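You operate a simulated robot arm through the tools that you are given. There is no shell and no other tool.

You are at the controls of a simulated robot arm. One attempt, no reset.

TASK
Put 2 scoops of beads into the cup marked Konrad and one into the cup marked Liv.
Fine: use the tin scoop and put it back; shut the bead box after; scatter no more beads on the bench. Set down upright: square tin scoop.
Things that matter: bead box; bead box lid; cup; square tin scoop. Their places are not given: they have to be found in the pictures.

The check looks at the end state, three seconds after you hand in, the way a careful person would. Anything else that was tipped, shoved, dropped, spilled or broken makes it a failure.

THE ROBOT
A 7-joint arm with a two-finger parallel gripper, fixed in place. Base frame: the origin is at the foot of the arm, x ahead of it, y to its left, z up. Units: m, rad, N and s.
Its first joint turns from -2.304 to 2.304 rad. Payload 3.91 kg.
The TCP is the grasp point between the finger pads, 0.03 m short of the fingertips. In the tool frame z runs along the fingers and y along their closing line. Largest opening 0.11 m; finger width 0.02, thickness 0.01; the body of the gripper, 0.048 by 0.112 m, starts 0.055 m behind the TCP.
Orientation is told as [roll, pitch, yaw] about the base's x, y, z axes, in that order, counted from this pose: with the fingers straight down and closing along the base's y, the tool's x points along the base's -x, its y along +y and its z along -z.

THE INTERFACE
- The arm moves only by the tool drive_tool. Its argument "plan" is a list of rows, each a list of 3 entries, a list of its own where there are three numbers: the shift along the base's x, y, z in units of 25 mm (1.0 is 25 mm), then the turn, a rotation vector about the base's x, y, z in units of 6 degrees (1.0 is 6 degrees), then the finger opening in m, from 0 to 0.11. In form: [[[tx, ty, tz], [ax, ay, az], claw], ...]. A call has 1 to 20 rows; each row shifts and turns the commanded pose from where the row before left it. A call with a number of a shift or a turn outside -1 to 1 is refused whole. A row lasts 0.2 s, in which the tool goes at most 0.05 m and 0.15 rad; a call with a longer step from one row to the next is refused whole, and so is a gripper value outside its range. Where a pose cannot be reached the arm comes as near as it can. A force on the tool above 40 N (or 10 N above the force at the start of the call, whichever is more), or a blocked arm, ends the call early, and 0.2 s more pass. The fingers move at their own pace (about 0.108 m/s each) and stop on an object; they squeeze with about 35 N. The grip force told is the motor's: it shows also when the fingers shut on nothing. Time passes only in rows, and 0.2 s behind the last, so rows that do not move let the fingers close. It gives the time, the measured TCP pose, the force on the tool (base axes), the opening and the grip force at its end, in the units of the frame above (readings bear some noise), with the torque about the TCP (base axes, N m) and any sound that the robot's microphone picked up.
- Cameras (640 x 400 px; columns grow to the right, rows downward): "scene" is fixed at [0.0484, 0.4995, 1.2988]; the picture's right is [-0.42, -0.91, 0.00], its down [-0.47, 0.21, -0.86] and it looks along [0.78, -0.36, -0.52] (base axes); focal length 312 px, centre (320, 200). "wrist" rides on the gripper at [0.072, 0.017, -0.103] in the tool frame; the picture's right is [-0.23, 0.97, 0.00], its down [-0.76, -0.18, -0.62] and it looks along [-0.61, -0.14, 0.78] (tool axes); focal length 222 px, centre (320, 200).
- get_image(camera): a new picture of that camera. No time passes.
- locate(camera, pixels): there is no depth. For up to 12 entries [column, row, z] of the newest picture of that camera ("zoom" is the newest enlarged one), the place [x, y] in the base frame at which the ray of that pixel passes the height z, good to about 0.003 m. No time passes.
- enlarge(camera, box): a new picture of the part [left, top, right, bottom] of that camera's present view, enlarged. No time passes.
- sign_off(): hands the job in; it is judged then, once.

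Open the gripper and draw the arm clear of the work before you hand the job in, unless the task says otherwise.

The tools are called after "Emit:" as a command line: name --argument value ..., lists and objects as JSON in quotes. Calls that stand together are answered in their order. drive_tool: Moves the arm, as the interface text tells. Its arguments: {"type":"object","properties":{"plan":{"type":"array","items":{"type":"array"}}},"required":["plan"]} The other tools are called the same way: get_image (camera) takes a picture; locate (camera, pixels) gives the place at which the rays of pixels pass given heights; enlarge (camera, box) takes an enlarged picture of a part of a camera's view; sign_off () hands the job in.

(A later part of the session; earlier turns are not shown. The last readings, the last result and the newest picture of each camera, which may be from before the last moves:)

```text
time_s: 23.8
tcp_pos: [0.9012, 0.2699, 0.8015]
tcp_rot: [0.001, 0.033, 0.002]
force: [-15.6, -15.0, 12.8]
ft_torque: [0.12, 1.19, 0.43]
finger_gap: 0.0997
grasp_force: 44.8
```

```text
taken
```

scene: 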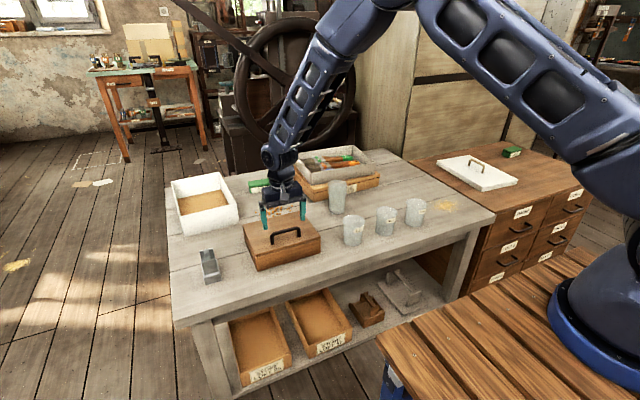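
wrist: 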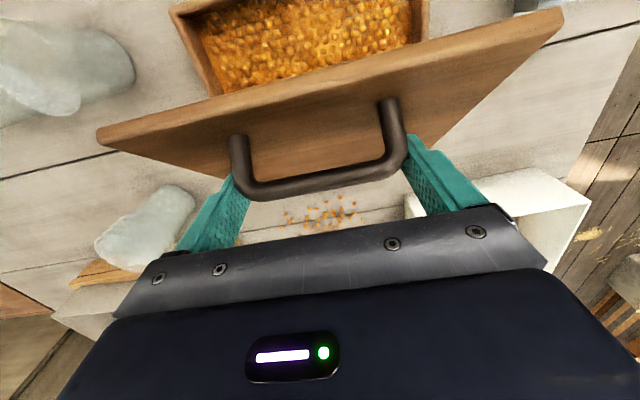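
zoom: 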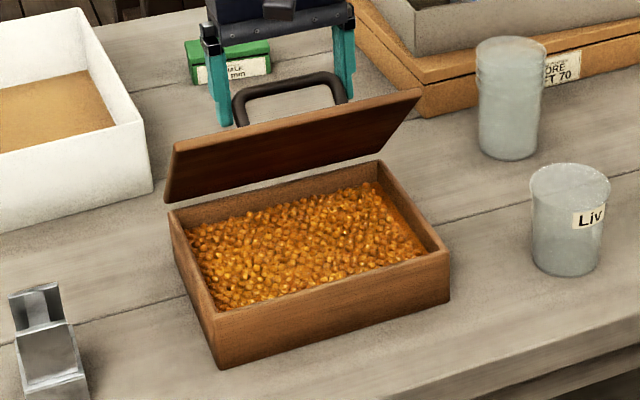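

The lid is at 50°. I add 1.5 mm in z and begin pitching the fingers forward while continuing the arc to 65°.

Emit:
drive_tool --plan '[[[0, -0.02, 0.06], [0, -0.2, 0], 0.085], [[0.252, 0, 0.09], [0, -0.2, 0], 0.085], [[0.252, 0, 0.09], [0, -0.2, 0], 0.085], [[0.26, 0, 0.068], [0, -0.2, 0], 0.085], [[0.26, 0, 0.068], [0, -0.2, 0], 0.085], [[0.264, 0, 0.044], [0, -0.2, 0], 0.085], [[0.264, 0, 0.044], [0, -0.2, 0], 0.085], [[0, 0, 0], [0, 0, 0], 0.085]]'

Emit:
enlarge --camera "scene" --box '[235, 160, 335, 280]'

Emit:
get_image --camera "wrist"

```text
time_s: 25.6
tcp_pos: [0.9395, 0.2676, 0.8142]
tcp_rot: [0.0, -0.115, 0.002]
force: [0.3, 0.1, 0.0]
ft_torque: [0.03, 0.03, -0.01]
finger_gap: 0.0851
grasp_force: 0.0
```

```text
3.33 times, centred on (285, 220) of scene
```

zoom: 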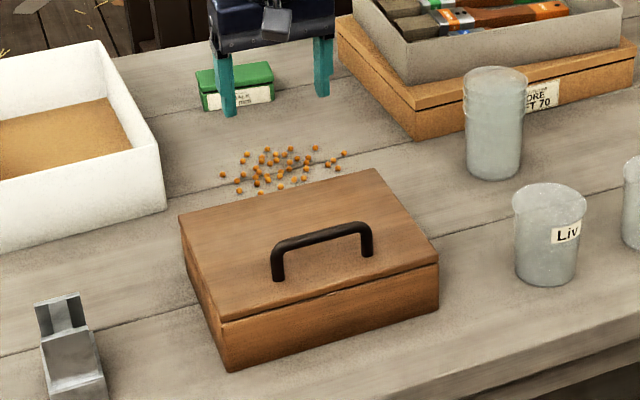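

```text
taken
```

wrist: 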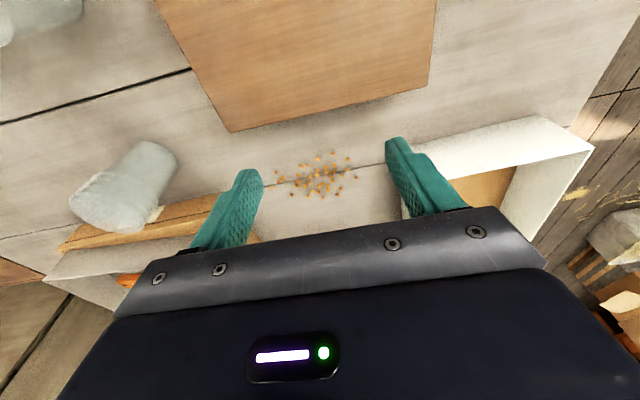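

The end grip slipped at the rounded corners and the lid fell shut. No bead seems to have come out. I will regrip across the bar instead: raise, level the tool, and yaw 90° above the handle.

Emit:
drive_tool --plan '[[[0, 0, 0.8], [0, 0.37, 0], 0.09], [[0, 0, 0.5], [0, 0.37, 0], 0.09], [[0, 0, 0], [0, 0.36, 0], 0.08], [[-0.336, 0.005, 0], [0, 0, 1], 0.07], [[-0.336, 0.005, 0], [0, 0, 1], 0.07], [[-0.336, 0.005, 0], [0, 0, 1], 0.07], [[-0.336, 0.005, 0], [0, 0, 1], 0.07], [[-0.336, 0.005, 0], [0, 0, 1], 0.07], [[-0.336, 0.005, 0], [0, 0, 1], 0.07], [[-0.336, 0.005, 0], [0, 0, 1], 0.07], [[-0.336, 0.005, 0], [0, 0, 1], 0.07], [[-0.336, 0.005, 0], [0, 0, 1], 0.07], [[-0.336, 0.005, 0], [0, 0, 1], 0.07], [[-0.336, 0.005, 0], [0, 0, 1], 0.07], [[-0.336, 0.005, 0], [0, 0, 1], 0.07], [[-0.336, 0.005, 0], [0, 0, 1], 0.07], [[-0.336, 0.005, 0], [0, 0, 1], 0.07], [[-0.336, 0.005, 0], [0, 0, 1], 0.07], [[0, 0, 0], [0, 0, 0], 0.07]]'

Emit:
get_image --camera "wrist"

Emit:
enlarge --camera "scene" --box '[235, 160, 335, 280]'

```text
time_s: 29.6
tcp_pos: [0.8157, 0.2706, 0.8458]
tcp_rot: [0.001, 0.002, 1.571]
force: [-0.3, 0.2, -0.9]
ft_torque: [0.02, -0.03, 0.0]
finger_gap: 0.0702
grasp_force: 0.0
```

```text
taken
```

wrist: 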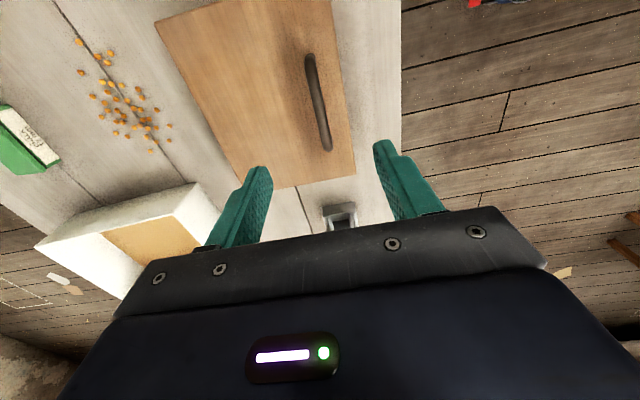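

```text
3.33 times, centred on (285, 220) of scene
```

zoom: 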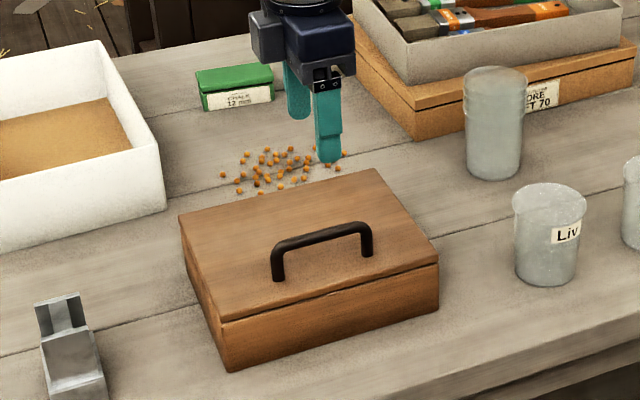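

Yaw is now 90° with the handle between the fingers. I lower to z≈0.708 and close on the bar.

Emit:
drive_tool --plan '[[[0, 0, -0.9], [0, 0, 0], 0.07], [[0, 0, -0.9], [0, 0, 0], 0.07], [[0, 0, -0.9], [0, 0, 0], 0.07], [[0, 0, -0.9], [0, 0, 0], 0.07], [[0, 0, -0.9], [0, 0, 0], 0.07], [[0, 0, -0.9], [0, 0, 0], 0.06], [[0, 0, -0.08], [0, 0, 0], 0.05], [[0, 0, 0], [0, 0, 0], 0.04], [[0, 0, 0], [0, 0, 0], 0.03], [[0, 0, 0], [0, 0, 0], 0.02], [[0, 0, 0], [0, 0, 0], 0.015], [[0, 0, 0], [0, 0, 0], 0.01], [[0, 0, 0], [0, 0, 0], 0.005]]'

Emit:
get_image --camera "wrist"

Emit:
enlarge --camera "scene" --box '[235, 160, 335, 280]'

```text
time_s: 32.4
tcp_pos: [0.8157, 0.2698, 0.7111]
tcp_rot: [-0.001, 0.0, 1.57]
force: [9.5, 1.6, -1.5]
ft_torque: [0.11, -0.06, 0.05]
finger_gap: 0.0116
grasp_force: 45.4
```

```text
taken
```

wrist: 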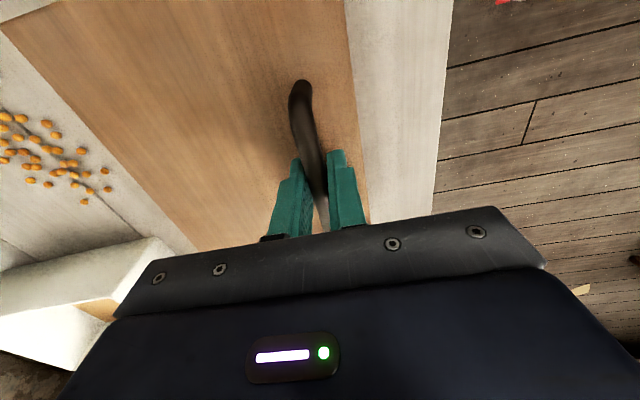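

```text
3.33 times, centred on (285, 220) of scene
```

zoom: 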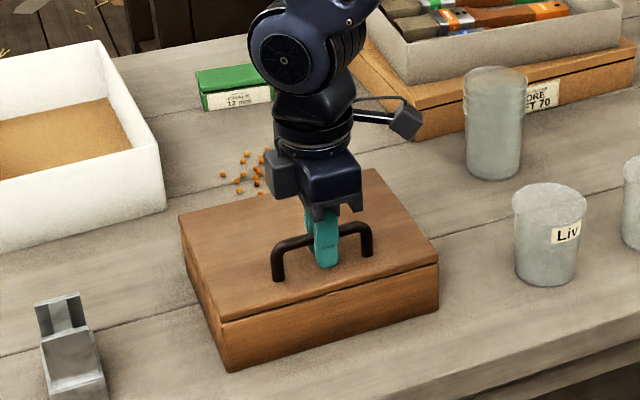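

The bar is gripped at a gap of 0.0116. I lift along the hinge arc to about 10° and check the forces.

Emit:
drive_tool --plan '[[[0.02, 0, 0], [0, 0, 0], 0.005], [[0.08, 0, 0.252], [0, 0, 0], 0.005], [[0.1, 0, 0.252], [0, 0, 0], 0.005], [[0.116, 0, 0.24], [0, 0, 0], 0.005], [[0.116, 0, 0.24], [0, 0, 0], 0.005], [[0, 0, 0], [0, 0, 0], 0.005]]'

Emit:
enlarge --camera "scene" --box '[235, 160, 335, 280]'

```text
time_s: 33.8
tcp_pos: [0.8253, 0.2699, 0.7345]
tcp_rot: [0.002, 0.003, 1.57]
force: [-20.6, -14.6, 8.2]
ft_torque: [-0.88, 0.17, -0.23]
finger_gap: 0.0114
grasp_force: 45.0
```

```text
3.33 times, centred on (285, 220) of scene
```

zoom: 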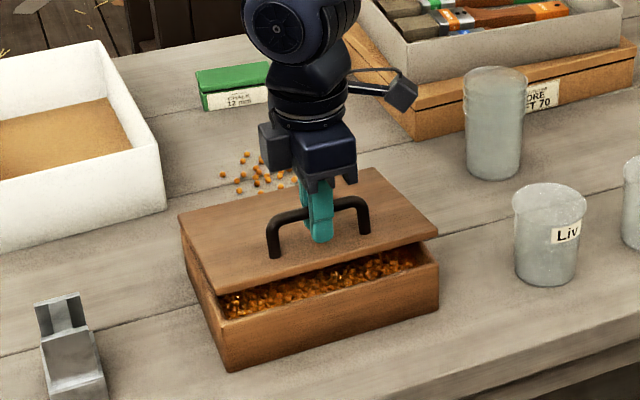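

The lid follows; the tool leads about 2 mm too far in x, so I ease that and continue to 20°.

Emit:
drive_tool --plan '[[[-0.08, -0.025, 0.03], [0, 0, 0], 0.005], [[0.134, 0, 0.232], [0, 0, 0], 0.005], [[0.134, 0, 0.232], [0, 0, 0], 0.005], [[0.156, 0, 0.218], [0, 0, 0], 0.005], [[0.156, 0, 0.218], [0, 0, 0], 0.005], [[0, 0, 0], [0, 0, 0], 0.005]]'

Emit:
enlarge --camera "scene" --box '[235, 160, 335, 280]'

```text
time_s: 35.2
tcp_pos: [0.8401, 0.2709, 0.7577]
tcp_rot: [-0.001, -0.002, 1.571]
force: [2.7, -3.3, -3.2]
ft_torque: [0.38, -0.03, -0.32]
finger_gap: 0.0114
grasp_force: 44.7
```

```text
3.33 times, centred on (285, 220) of scene
```

zoom: 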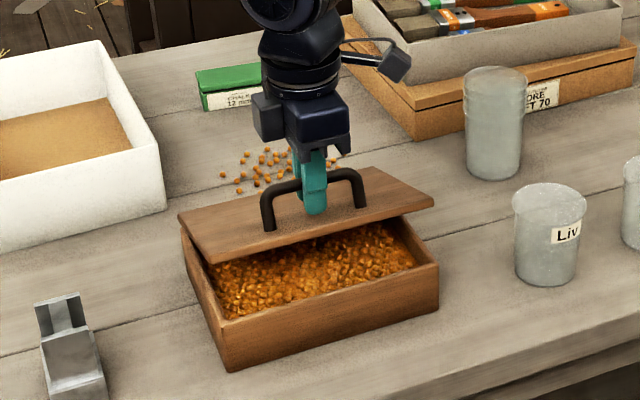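

Forces are only about 3 N and the grip is firm. I continue to 40°.

Emit:
drive_tool --plan '[[[0.172, 0, 0.204], [0, 0, 0], 0.005], [[0.172, 0, 0.204], [0, 0, 0], 0.005], [[0.19, 0, 0.188], [0, 0, 0], 0.005], [[0.19, 0, 0.188], [0, 0, 0], 0.005], [[0.206, 0, 0.172], [0, 0, 0], 0.005], [[0.206, 0, 0.172], [0, 0, 0], 0.005], [[0.22, 0, 0.152], [0, 0, 0], 0.005], [[0.22, 0, 0.152], [0, 0, 0], 0.005], [[0, 0, 0], [0, 0, 0], 0.005]]'

Emit:
enlarge --camera "scene" --box '[235, 160, 335, 280]'

```text
time_s: 37.2
tcp_pos: [0.8785, 0.269, 0.7935]
tcp_rot: [0.0, -0.001, 1.57]
force: [2.3, 8.5, -5.1]
ft_torque: [0.59, -0.03, -0.53]
finger_gap: 0.0116
grasp_force: 45.4
```

```text
3.33 times, centred on (285, 220) of scene
```

zoom: 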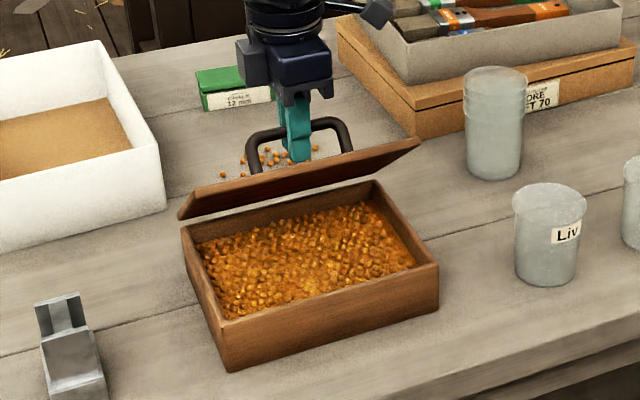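

Forces remain small. I continue to 65°, starting to pitch the fingers forward for reach.

Emit:
drive_tool --plan '[[[0.234, 0.02, 0.132], [0, 0, 0], 0.005], [[0.234, 0, 0.132], [0, 0, 0], 0.005], [[0.242, 0, 0.112], [0, -0.2, 0], 0.005], [[0.242, 0, 0.112], [0, -0.2, 0], 0.005], [[0.252, 0, 0.09], [0, -0.2, 0], 0.005], [[0.252, 0, 0.09], [0, -0.2, 0], 0.005], [[0.26, 0, 0.068], [0, -0.2, 0], 0.005], [[0.26, 0, 0.068], [0, -0.2, 0], 0.005], [[0.264, 0, 0.044], [0, -0.2, 0], 0.005], [[0.264, 0, 0.044], [0, -0.2, 0], 0.005], [[0, 0, 0], [0, 0, 0], 0.005]]'

Emit:
enlarge --camera "scene" --box '[235, 160, 335, 280]'

Emit:
get_image --camera "wrist"

```text
time_s: 39.6
tcp_pos: [0.9388, 0.2701, 0.8139]
tcp_rot: [-0.168, 0.0, 1.572]
force: [-0.8, -1.0, -1.8]
ft_torque: [-0.45, 0.09, -0.77]
finger_gap: 0.0116
grasp_force: 45.5
```

```text
3.33 times, centred on (285, 220) of scene
```

zoom: 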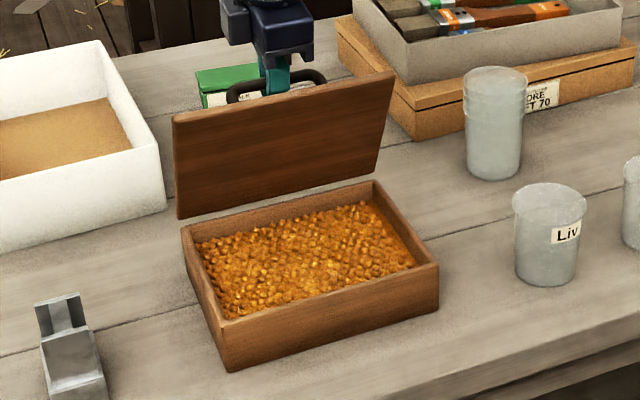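

```text
taken
```

wrist: 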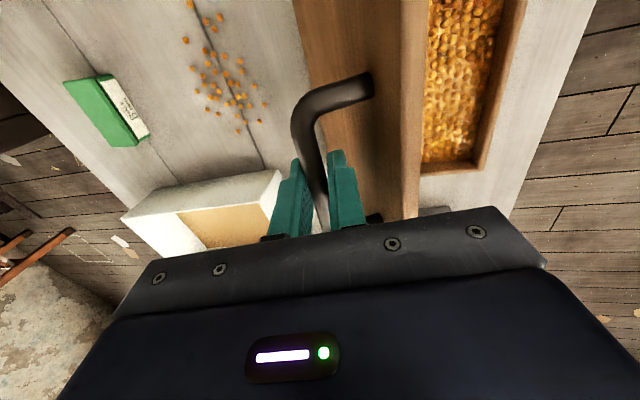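

The lid is at about 65° with almost no force. I continue to 85° with a little more pitch.

Emit:
drive_tool --plan '[[[0.266, 0, 0.022], [0, -0.1, 0], 0.005], [[0.266, 0, 0.022], [0, -0.1, 0], 0.005], [[0.268, 0, -0.002], [0, -0.1, 0], 0.005], [[0.268, 0, -0.002], [0, -0.1, 0], 0.005], [[0.266, 0, -0.024], [0, -0.1, 0], 0.005], [[0.266, 0, -0.024], [0, -0.1, 0], 0.005], [[0.264, 0, -0.048], [0, -0.1, 0], 0.005], [[0.264, 0, -0.048], [0, -0.1, 0], 0.005], [[0, 0, 0], [0, 0, 0], 0.005]]'

Emit:
enlarge --camera "scene" --box '[235, 140, 335, 280]'

Emit:
get_image --camera "wrist"

```text
time_s: 41.6
tcp_pos: [0.9934, 0.2701, 0.812]
tcp_rot: [-0.253, 0.001, 1.571]
force: [-2.1, -3.4, -5.4]
ft_torque: [0.06, -0.02, -0.71]
finger_gap: 0.0115
grasp_force: 44.5
```

```text
2.86 times, centred on (285, 210) of scene
```

zoom: 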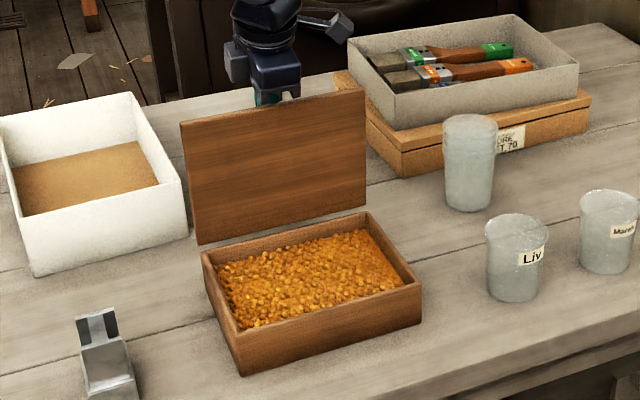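

```text
taken
```

wrist: 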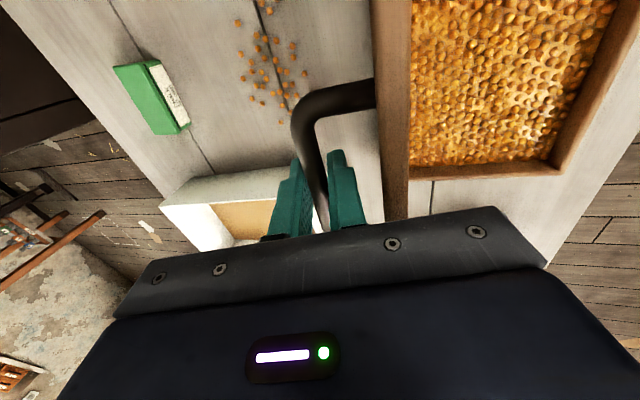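

Nearly vertical, with forces still low. I continue step by step past vertical towards 100°.

Emit:
drive_tool --plan '[[[0.258, 0, -0.072], [0, -0.1, 0], 0.005], [[0.258, 0, -0.072], [0, -0.1, 0], 0.005], [[0.25, 0, -0.092], [0, -0.1, 0], 0.005], [[0.25, 0, -0.092], [0, -0.1, 0], 0.005], [[0, 0, 0], [0, 0, 0], 0.005]]'

Emit:
enlarge --camera "scene" --box '[235, 140, 335, 280]'

```text
time_s: 42.8
tcp_pos: [1.0185, 0.2706, 0.803]
tcp_rot: [-0.293, -0.001, 1.572]
force: [-4.0, -10.0, -3.2]
ft_torque: [-0.02, 0.31, -0.72]
finger_gap: 0.0115
grasp_force: 44.7
```

```text
2.86 times, centred on (285, 210) of scene
```

zoom: 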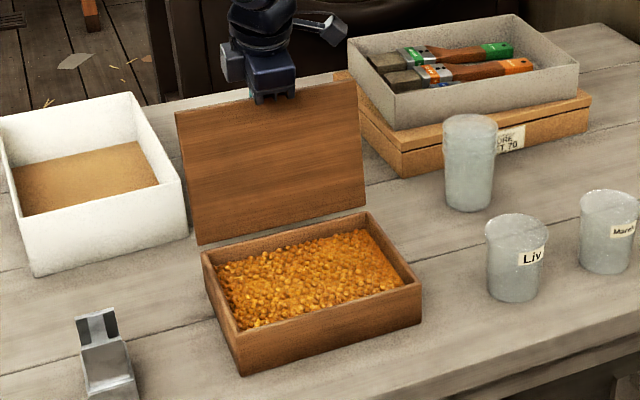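

Emit:
drive_tool --plan '[[[0.242, 0, -0.116], [0, -0.1, 0], 0.005], [[0.242, 0, -0.116], [0, -0.1, 0], 0.005], [[0, 0, 0], [0, 0, 0], 0.005]]'

Emit:
enlarge --camera "scene" --box '[235, 140, 335, 280]'

Emit:
get_image --camera "wrist"

```text
time_s: 43.2
tcp_pos: [1.0194, 0.2689, 0.8021]
tcp_rot: [-0.297, 0.003, 1.569]
force: [-16.7, -9.2, 19.2]
ft_torque: [0.76, 3.55, 0.02]
finger_gap: 0.0112
grasp_force: 45.2
stopped in row 2: the force on the tool passed its limit at 58 N (the readings are from after the stop); the commanded pose is now the measured one
```

```text
2.86 times, centred on (285, 210) of scene
```

zoom: 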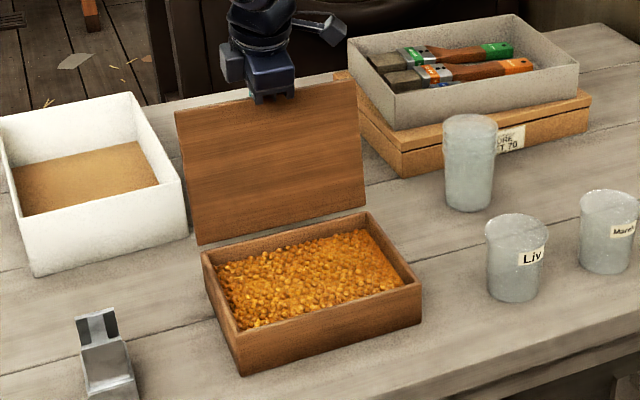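

```text
taken
```

wrist: 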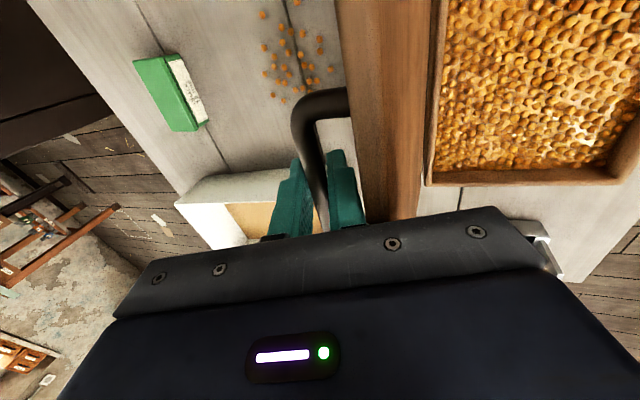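

The lid reached its stop at about 96° (force limit tripped, and the command was reset to the measured pose). The box has not moved. I relax, then open the fingers only slightly to see whether the lid rests open.

Emit:
drive_tool --plan '[[[0, 0, 0], [0, 0, 0], 0.005], [[0, 0, 0], [0, 0, 0], 0.02], [[0, 0, 0], [0, 0, 0], 0.02]]'

Emit:
enlarge --camera "scene" --box '[235, 140, 335, 280]'

Emit:
get_image --camera "wrist"

```text
time_s: 44.0
tcp_pos: [1.0222, 0.2711, 0.8041]
tcp_rot: [-0.299, -0.001, 1.57]
force: [-5.0, -7.9, 33.8]
ft_torque: [-0.25, 2.73, 0.34]
finger_gap: 0.0168
grasp_force: 0.1
```

```text
2.86 times, centred on (285, 210) of scene
```

zoom: 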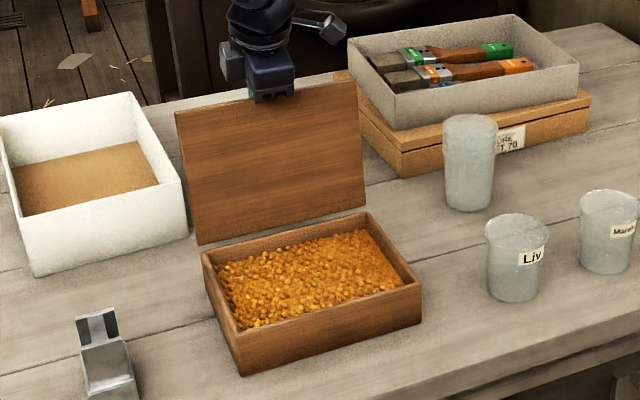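

```text
taken
```

wrist: 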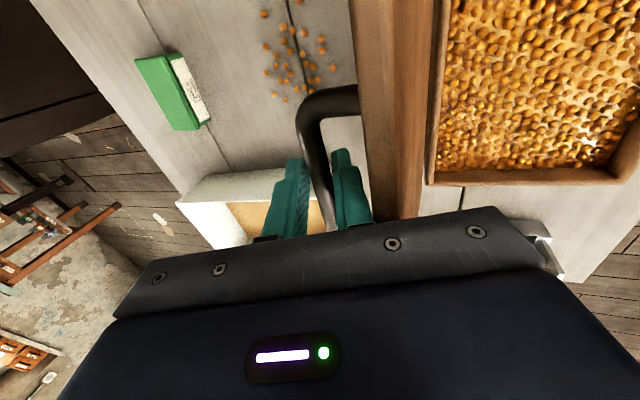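

The reading of +34 N in z and 2.7 Nm shows that the gripper body is pressing on the lid's top edge. I withdraw about 11 mm along the fingers, keeping the bar loosely caged.

Emit:
drive_tool --plan '[[[-0.04, 0, 0.14], [0, 0, 0], 0.02], [[-0.04, 0, 0.14], [0, 0, 0], 0.02], [[-0.04, 0, 0.14], [0, 0, 0], 0.02], [[0, 0, 0], [0, 0, 0], 0.02]]'

Emit:
enlarge --camera "scene" --box '[235, 140, 335, 280]'

Emit:
get_image --camera "wrist"

```text
time_s: 45.0
tcp_pos: [1.0181, 0.2699, 0.81]
tcp_rot: [-0.297, 0.001, 1.57]
force: [-1.1, 1.1, -2.0]
ft_torque: [0.01, 0.03, -0.01]
finger_gap: 0.0207
grasp_force: 0.7
```

```text
2.86 times, centred on (285, 210) of scene
```

zoom: 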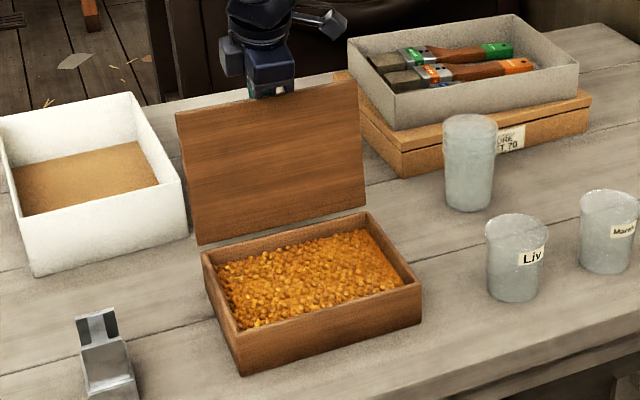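

```text
taken
```

wrist: 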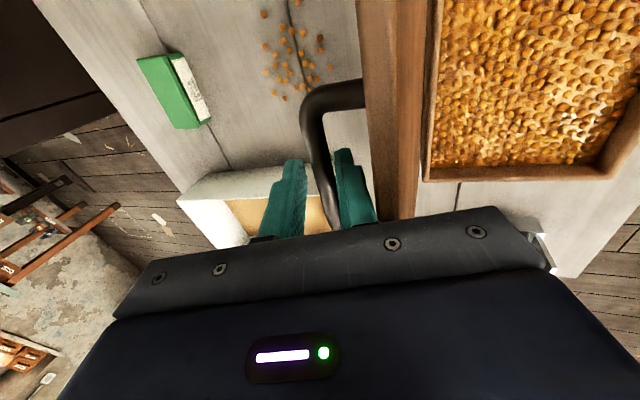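

The forces are near zero. I raise 4 mm more, reduce the pitch a little, and push +x with the inner finger to see if the lid opens further.

Emit:
drive_tool --plan '[[[0, 0, 0.16], [0, 0.4, 0], 0.02], [[0, 0, 0], [0, 0.4, 0], 0.02], [[0.25, 0, -0.08], [0, 0, 0], 0.02], [[0.25, 0, -0.1], [0, 0, 0], 0.02], [[0, 0, 0], [0, 0, 0], 0.02]]'

Emit:
enlarge --camera "scene" --box '[235, 140, 335, 280]'

Emit:
get_image --camera "wrist"

```text
time_s: 46.2
tcp_pos: [1.0307, 0.2713, 0.8104]
tcp_rot: [-0.212, 0.002, 1.57]
force: [-2.5, 0.2, 2.5]
ft_torque: [-0.06, 0.44, 0.01]
finger_gap: 0.0208
grasp_force: 1.2
```

```text
2.86 times, centred on (285, 210) of scene
```

zoom: 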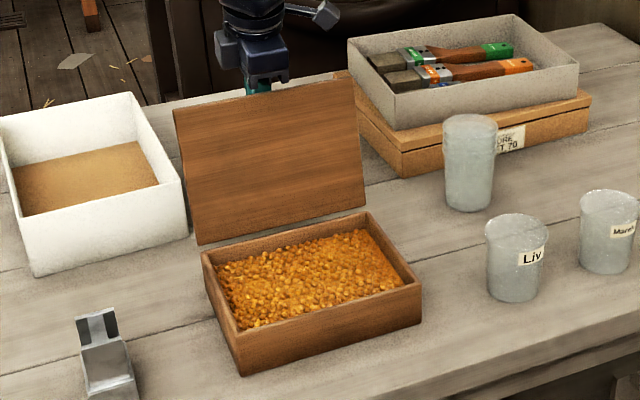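

```text
taken
```

wrist: 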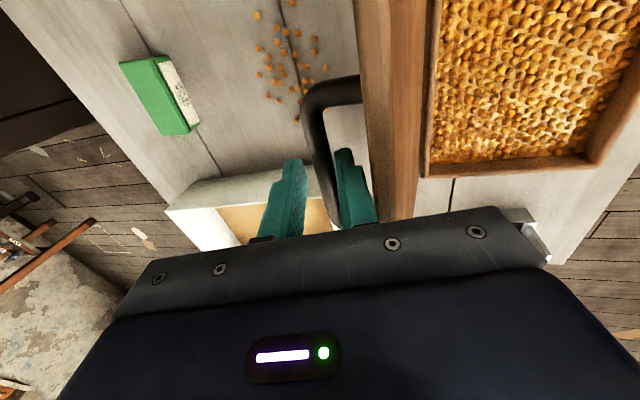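

Emit:
drive_tool --plan '[[[0.24, 0, -0.11], [0, 0, 0], 0.02], [[0.24, 0, -0.12], [0, 0, 0], 0.02], [[0, 0, 0], [0, 0, 0], 0.02]]'

Emit:
enlarge --camera "scene" --box '[235, 140, 335, 280]'

Emit:
get_image --camera "wrist"

```text
time_s: 46.8
tcp_pos: [1.0396, 0.2706, 0.8105]
tcp_rot: [-0.211, 0.001, 1.569]
force: [-20.3, -10.0, 19.0]
ft_torque: [-0.37, 4.59, 0.52]
finger_gap: 0.0282
grasp_force: 8.1
stopped in row 2: the force on the tool passed its limit at 54 N (the readings are from after the stop); the commanded pose is now the measured one
```

```text
2.86 times, centred on (285, 210) of scene
```

zoom: 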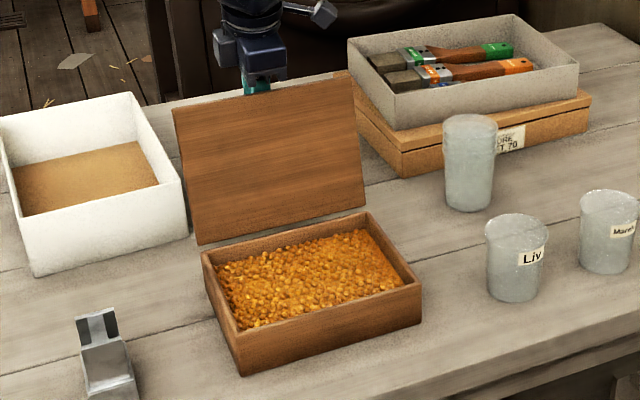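

```text
taken
```

wrist: 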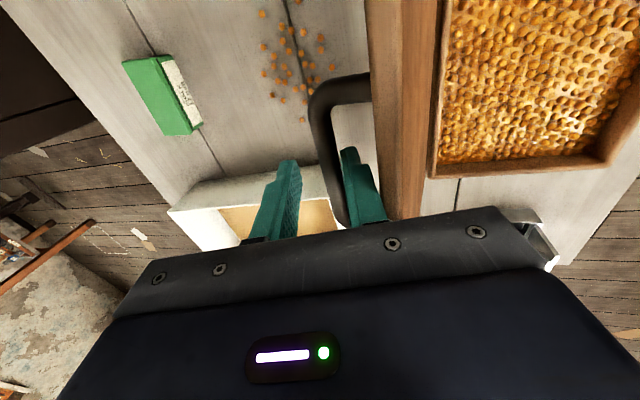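

The inner finger pushed the lid against a hard stop (about 100°), so the hinge limit is reached. I back off slightly and withdraw along the finger axis.

Emit:
drive_tool --plan '[[[-0.15, 0, 0.02], [0, 0, 0], 0.024], [[-0.1, 0, 0.1], [0, 0, 0], 0.024], [[-0.06, 0, 0.28], [0, 0, 0], 0.024], [[-0.06, 0, 0.28], [0, 0, 0], 0.024], [[0, 0, 0], [0, 0, 0], 0.024]]'

Emit:
enlarge --camera "scene" --box '[235, 140, 335, 280]'

Emit:
get_image --camera "wrist"

```text
time_s: 48.0
tcp_pos: [1.03, 0.271, 0.8242]
tcp_rot: [-0.209, 0.001, 1.572]
force: [-4.0, 3.2, -6.5]
ft_torque: [0.13, 0.17, -0.08]
finger_gap: 0.0263
grasp_force: 2.5
```

```text
2.86 times, centred on (285, 210) of scene
```

zoom: 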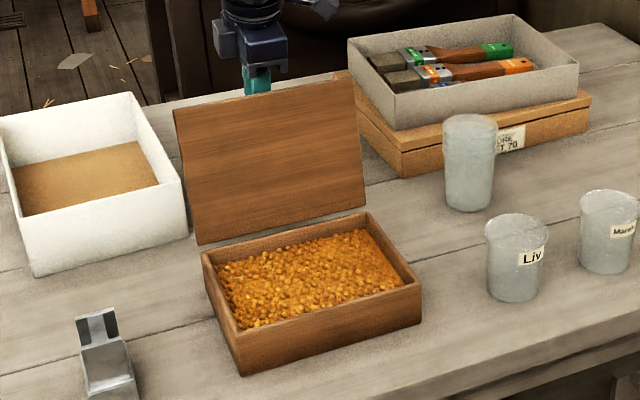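

```text
taken
```

wrist: 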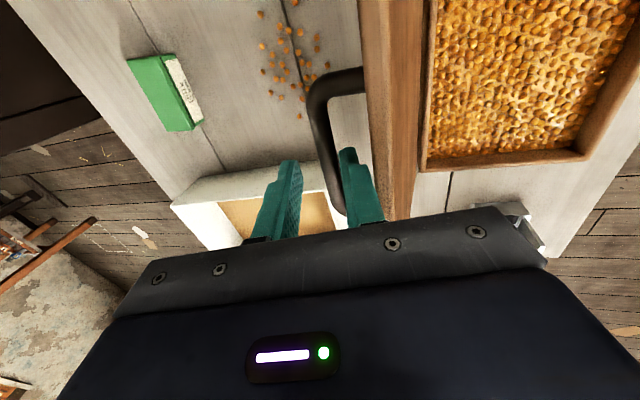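

The gap reads 0.026 against the commanded 0.024: the inner finger's thicker base is touching the lid edge, and backing off in −x drags the lid along. I move slightly +x, tilt the fingers closer to vertical, and withdraw upward.

Emit:
drive_tool --plan '[[[0.12, 0, 0.05], [0, 0.3, 0], 0.024], [[0.05, 0, 0.2], [0, 0.3, 0], 0.024], [[0.03, 0, 0.25], [0, 0.2, 0], 0.024], [[0, 0, 0], [0, 0, 0], 0.024]]'

Emit:
enlarge --camera "scene" --box '[235, 140, 335, 280]'

Emit:
get_image --camera "wrist"

```text
time_s: 49.0
tcp_pos: [1.0358, 0.2708, 0.8381]
tcp_rot: [-0.127, 0.001, 1.571]
force: [0.7, 0.3, 0.4]
ft_torque: [-0.01, 0.01, -0.02]
finger_gap: 0.024
grasp_force: 0.1
```

```text
2.86 times, centred on (285, 210) of scene
```

zoom: 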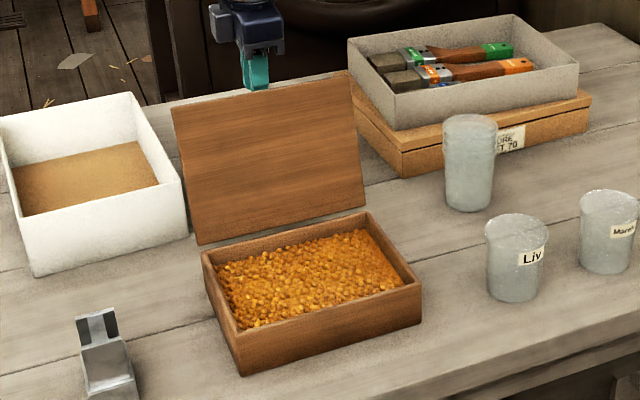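

```text
taken
```

wrist: 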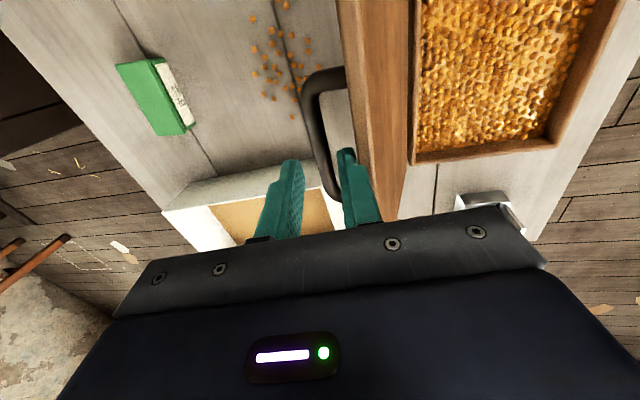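

All forces are zero and the lid rests open at its stop. I withdraw straight up, then pull back over the box.

Emit:
drive_tool --plan '[[[-0.02, 0, 0.3], [0, 0.2, 0], 0.024], [[-0.02, 0, 0.4], [0, 0.2, 0], 0.024], [[0, 0, 0.6], [0, 0.2, 0], 0.024], [[0, 0, 0.8], [0, 0.2, 0], 0.024], [[0, 0, 1], [0, 0.2, 0], 0.024], [[0, 0, 0.6], [0, 0.2, 0], 0.024]]'

Emit:
enlarge --camera "scene" --box '[235, 140, 335, 280]'

Emit:
get_image --camera "wrist"

```text
time_s: 50.4
tcp_pos: [1.0352, 0.2715, 0.9305]
tcp_rot: [-0.001, 0.003, 1.571]
force: [0.1, -0.7, -0.7]
ft_torque: [0.02, 0.0, 0.02]
finger_gap: 0.0239
grasp_force: 0.0
```

```text
2.86 times, centred on (285, 210) of scene
```

zoom: 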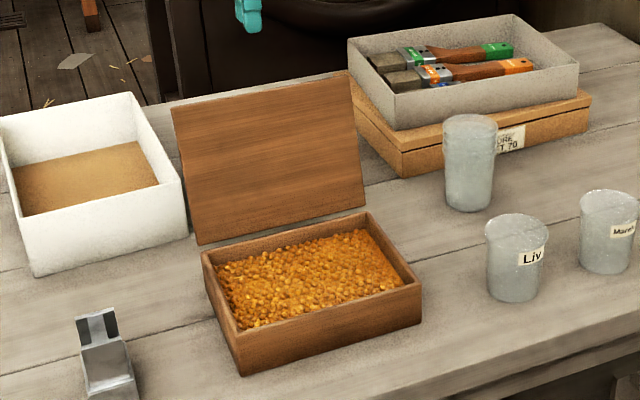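

```text
taken
```

wrist: 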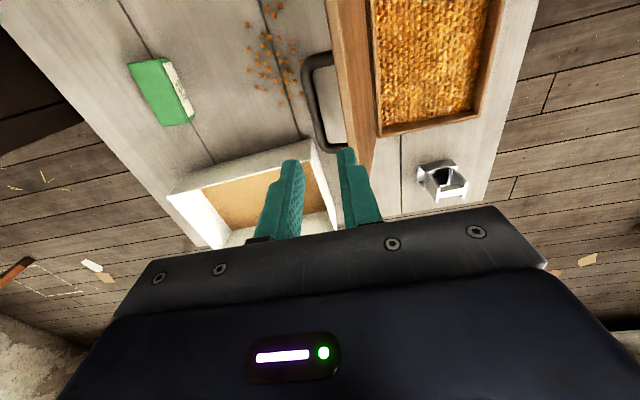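

The lid stays open by itself. Next is the scoop: I yaw back to 0 and move above it, to about (0.826, 0.51, 0.82).

Emit:
drive_tool --plan '[[[-0.557, 0.637, 0], [0, 0, -1], 0.06], [[-0.557, 0.637, 0], [0, 0, -1], 0.06], [[-0.557, 0.637, 0], [0, 0, -1], 0.06], [[-0.557, 0.637, 0], [0, 0, -1], 0.06], [[-0.557, 0.637, 0], [0, 0, -1], 0.06], [[-0.557, 0.637, 0], [0, 0, -1], 0.06], [[-0.557, 0.637, 0], [0, 0, -1], 0.06], [[-0.557, 0.637, 0], [0, 0, -1], 0.06], [[-0.557, 0.637, 0], [0, 0, -1], 0.06], [[-0.557, 0.637, 0], [0, 0, -1], 0.06], [[-0.557, 0.637, -0.6], [0, 0, -1], 0.06], [[-0.557, 0.637, -0.7], [0, 0, -1], 0.06], [[-0.557, 0.637, -0.7], [0, 0, -1], 0.06], [[-0.557, 0.637, -0.8], [0, 0, -1], 0.06], [[-0.557, 0.637, -0.8], [0, 0, -1], 0.06], [[0, 0, -0.8], [0, 0, 0], 0.06], [[0, 0, 0], [0, 0, 0], 0.06]]'

Emit:
get_image --camera "wrist"

Emit:
get_image --camera "scene"

```text
time_s: 54.0
tcp_pos: [0.8274, 0.5107, 0.8197]
tcp_rot: [-0.003, 0.001, -0.002]
force: [1.2, -0.1, 0.2]
ft_torque: [0.0, -0.02, 0.02]
finger_gap: 0.0599
grasp_force: 0.0
```

```text
taken
```

wrist: 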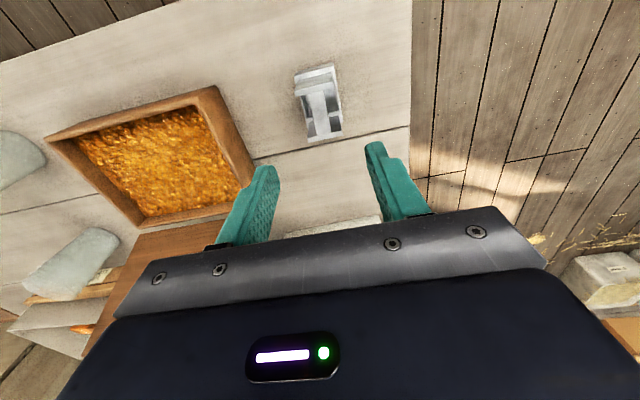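

```text
taken
```

scene: 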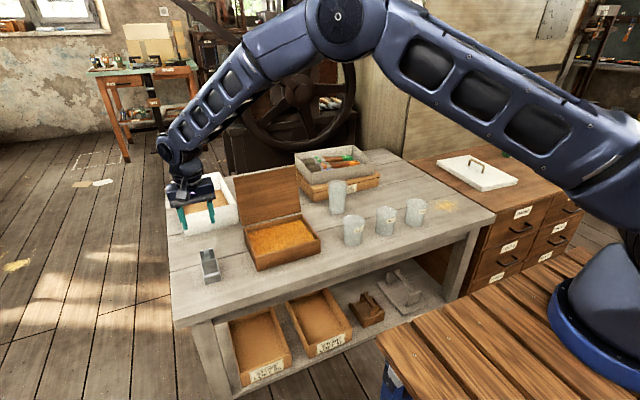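

I enlarge the scoop and the bead box in the wrist view for exact positions.

Emit:
enlarge --camera "wrist" --box '[285, 55, 355, 155]'

Emit:
enlarge --camera "wrist" --box '[40, 80, 260, 235]'

Emit:
enlarge --camera "scene" --box '[185, 235, 235, 290]'

Emit:
enlarge --camera "scene" --box '[230, 160, 330, 275]'

```text
4.00 times, centred on (320, 105) of wrist
```

zoom: 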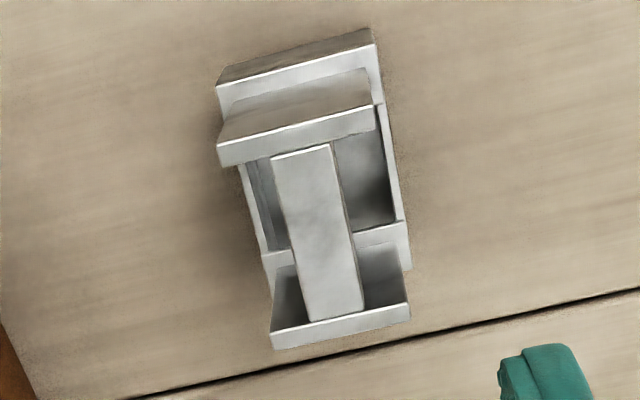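

```text
2.58 times, centred on (150, 158) of wrist
```

zoom: 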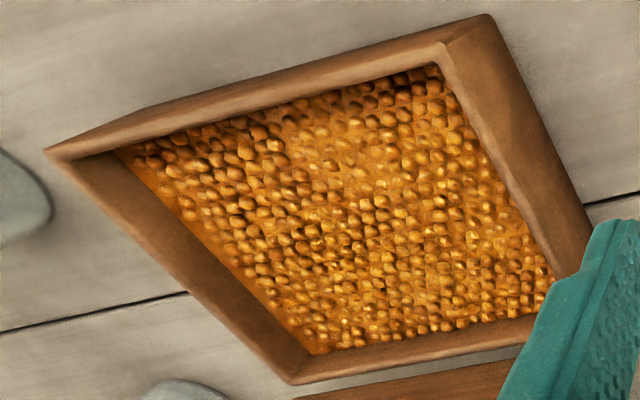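

```text
7.27 times, centred on (210, 262) of scene
```

zoom: 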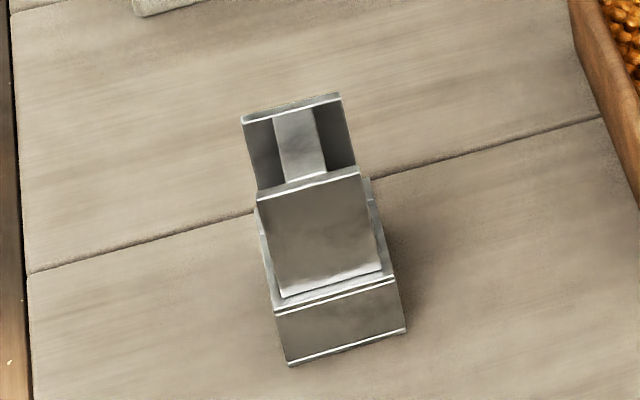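

```text
3.48 times, centred on (280, 218) of scene
```

zoom: 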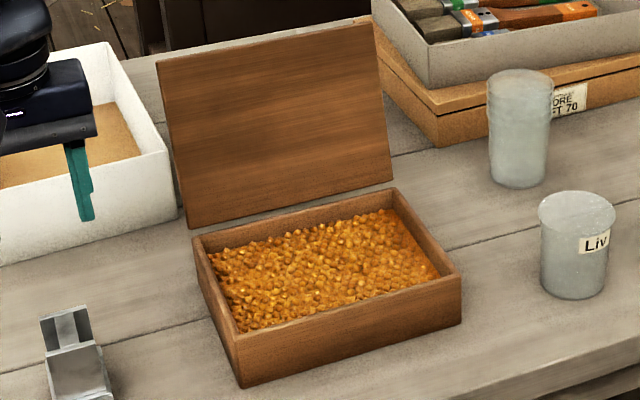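

Emit:
locate --camera "wrist" --pixels '[[315.5, 93, 0.685], [324.25, 133.75, 0.685], [320, 113.25, 0.685], [294.5, 93.5, 0.688], [333.5, 83.5, 0.688], [308, 141.0, 0.688], [342.5, 131.0, 0.688], [294.2, 77.0, 0.631], [333.5, 66.5, 0.631], [307, 121.5, 0.631], [342, 113, 0.631]]'

Emit:
locate --camera "scene" --pixels '[[206.3, 250.0, 0.685], [208.0, 257.5, 0.685], [201.5, 261.3, 0.688], [215.8, 257.6, 0.688], [199.4, 250.7, 0.688], [212.75, 247.6, 0.688]]'

```text
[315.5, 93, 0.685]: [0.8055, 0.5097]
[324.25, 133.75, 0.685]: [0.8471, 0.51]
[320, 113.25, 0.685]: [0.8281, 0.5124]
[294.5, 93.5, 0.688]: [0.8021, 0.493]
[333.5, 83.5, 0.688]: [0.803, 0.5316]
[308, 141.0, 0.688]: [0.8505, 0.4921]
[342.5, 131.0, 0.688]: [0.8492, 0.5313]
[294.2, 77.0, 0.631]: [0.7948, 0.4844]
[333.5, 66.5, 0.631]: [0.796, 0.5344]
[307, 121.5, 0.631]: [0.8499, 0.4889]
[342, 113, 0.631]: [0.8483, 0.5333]
```

```text
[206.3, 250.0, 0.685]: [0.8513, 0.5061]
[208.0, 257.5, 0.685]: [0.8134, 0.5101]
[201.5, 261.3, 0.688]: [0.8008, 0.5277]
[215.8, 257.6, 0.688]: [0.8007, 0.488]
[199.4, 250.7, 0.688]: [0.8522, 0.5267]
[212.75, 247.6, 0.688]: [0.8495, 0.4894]
```

The scoop's bar runs along x at y≈0.5105, between plates at x≈0.803 and 0.850. I lower to (0.826, 0.5105, 0.676), still open.

Emit:
drive_tool --plan '[[[-0.05, 0, -0.85], [0, 0, 0], 0.05], [[0, 0, -0.85], [0, 0, 0], 0.05], [[0, 0, -0.85], [0, 0, 0], 0.05], [[0, 0, -0.85], [0, 0, 0], 0.05], [[0, 0, -0.85], [0, 0, 0], 0.05], [[0, 0, -0.75], [0, 0, 0], 0.05], [[0, 0, -0.5], [0, 0, 0], 0.05], [[0, 0, -0.25], [0, 0, 0], 0.05], [[0, 0, 0], [0, 0, 0], 0.05]]'

Emit:
get_image --camera "wrist"

Emit:
enlarge --camera "scene" --box '[180, 220, 240, 290]'

```text
time_s: 56.0
tcp_pos: [0.8264, 0.5095, 0.675]
tcp_rot: [-0.001, 0.002, 0.001]
force: [-0.3, -0.2, -0.1]
ft_torque: [0.01, -0.02, 0.01]
finger_gap: 0.0503
grasp_force: 0.0
```

```text
taken
```

wrist: 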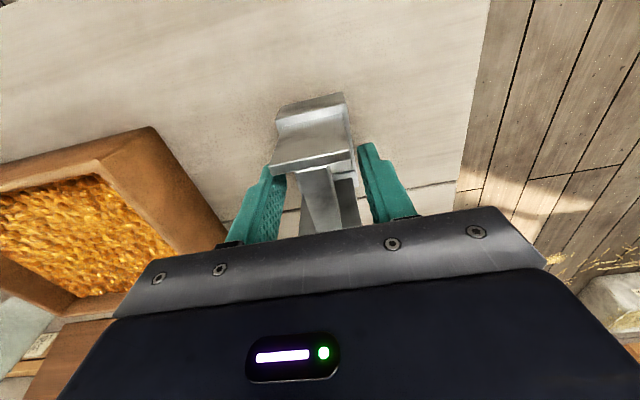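

```text
5.71 times, centred on (210, 255) of scene
```

zoom: 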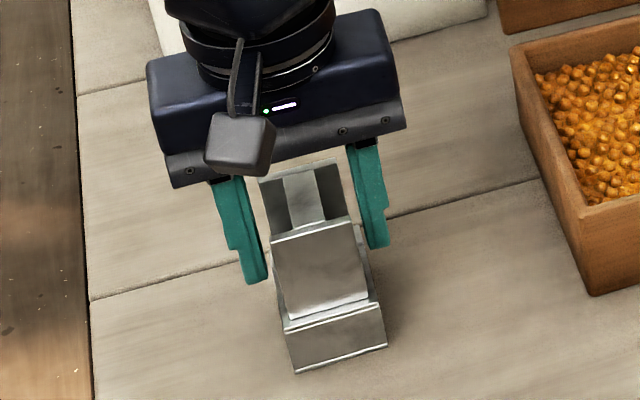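

The fingers straddle the bar evenly. I close on it.

Emit:
drive_tool --plan '[[[0, 0, 0], [0, 0, 0], 0.035], [[0, 0, 0], [0, 0, 0], 0.025], [[0, 0, 0], [0, 0, 0], 0.018], [[0, 0, 0], [0, 0, 0], 0.012], [[0, 0, 0], [0, 0, 0], 0.006], [[0, 0, 0], [0, 0, 0], 0.0], [[0, 0, 0], [0, 0, 0], 0.0]]'

Emit:
enlarge --camera "scene" --box '[180, 220, 240, 290]'

Emit:
get_image --camera "wrist"

```text
time_s: 57.6
tcp_pos: [0.8253, 0.5098, 0.6751]
tcp_rot: [-0.002, 0.002, 0.0]
force: [0.9, 0.3, 0.2]
ft_torque: [0.0, -0.05, 0.01]
finger_gap: 0.0154
grasp_force: 34.9
```

```text
5.71 times, centred on (210, 255) of scene
```

zoom: 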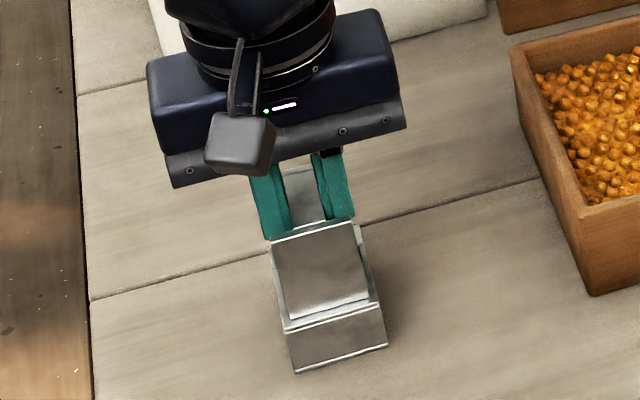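

```text
taken
```

wrist: 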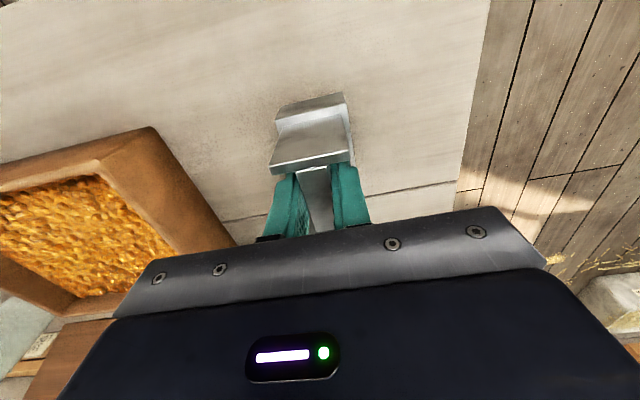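

The scoop is held (gap 0.0154) with no disturbance. I lift it to about z=0.80 and locate the box's rim and bead surface.

Emit:
drive_tool --plan '[[[0, 0, 0.2], [0, 0, 0], 0.0], [[0, 0, 0.4], [0, 0, 0], 0.0], [[0, 0, 0.8], [0, 0, 0], 0.0], [[0, 0, 0.9], [0, 0, 0], 0.0], [[0, 0, 0.9], [0, 0, 0], 0.0], [[0, 0, 0.9], [0, 0, 0], 0.0], [[0, 0, 0.9], [0, 0, 0], 0.0], [[0, 0, 0], [0, 0, 0], 0.0]]'

Emit:
get_image --camera "scene"

Emit:
enlarge --camera "scene" --box '[165, 170, 245, 270]'

Emit:
locate --camera "scene" --pixels '[[256.4, 258.2, 0.653], [320.8, 239.6, 0.653], [243.2, 229.5, 0.653], [300.7, 215.1, 0.653], [257.9, 255.4, 0.64], [314.5, 238.1, 0.64], [247.5, 232.4, 0.64], [300.7, 220.9, 0.64]]'

Emit:
get_image --camera "wrist"

```text
time_s: 59.4
tcp_pos: [0.8252, 0.5085, 0.8014]
tcp_rot: [-0.003, 0.001, 0.001]
force: [-0.4, -0.7, -0.6]
ft_torque: [0.01, 0.02, 0.02]
finger_gap: 0.0156
grasp_force: 34.7
```

```text
taken
```

scene: 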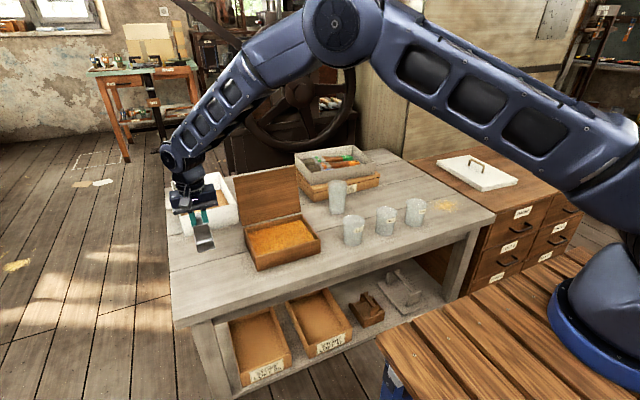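

```text
4.00 times, centred on (205, 220) of scene
```

zoom: 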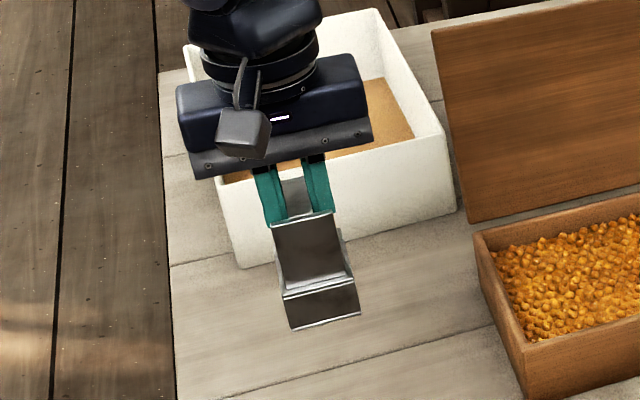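

```text
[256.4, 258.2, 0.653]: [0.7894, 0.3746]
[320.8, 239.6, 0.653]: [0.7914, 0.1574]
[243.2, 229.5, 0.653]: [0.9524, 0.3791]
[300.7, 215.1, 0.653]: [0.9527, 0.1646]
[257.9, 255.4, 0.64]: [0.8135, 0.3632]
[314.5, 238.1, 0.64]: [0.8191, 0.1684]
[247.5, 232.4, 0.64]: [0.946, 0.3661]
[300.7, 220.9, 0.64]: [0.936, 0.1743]
```

```text
taken
```

wrist: 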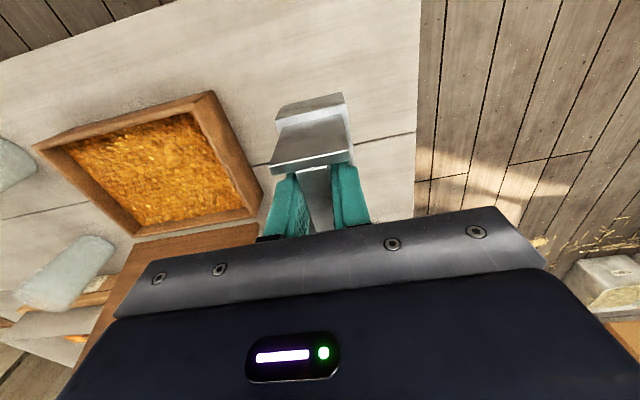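

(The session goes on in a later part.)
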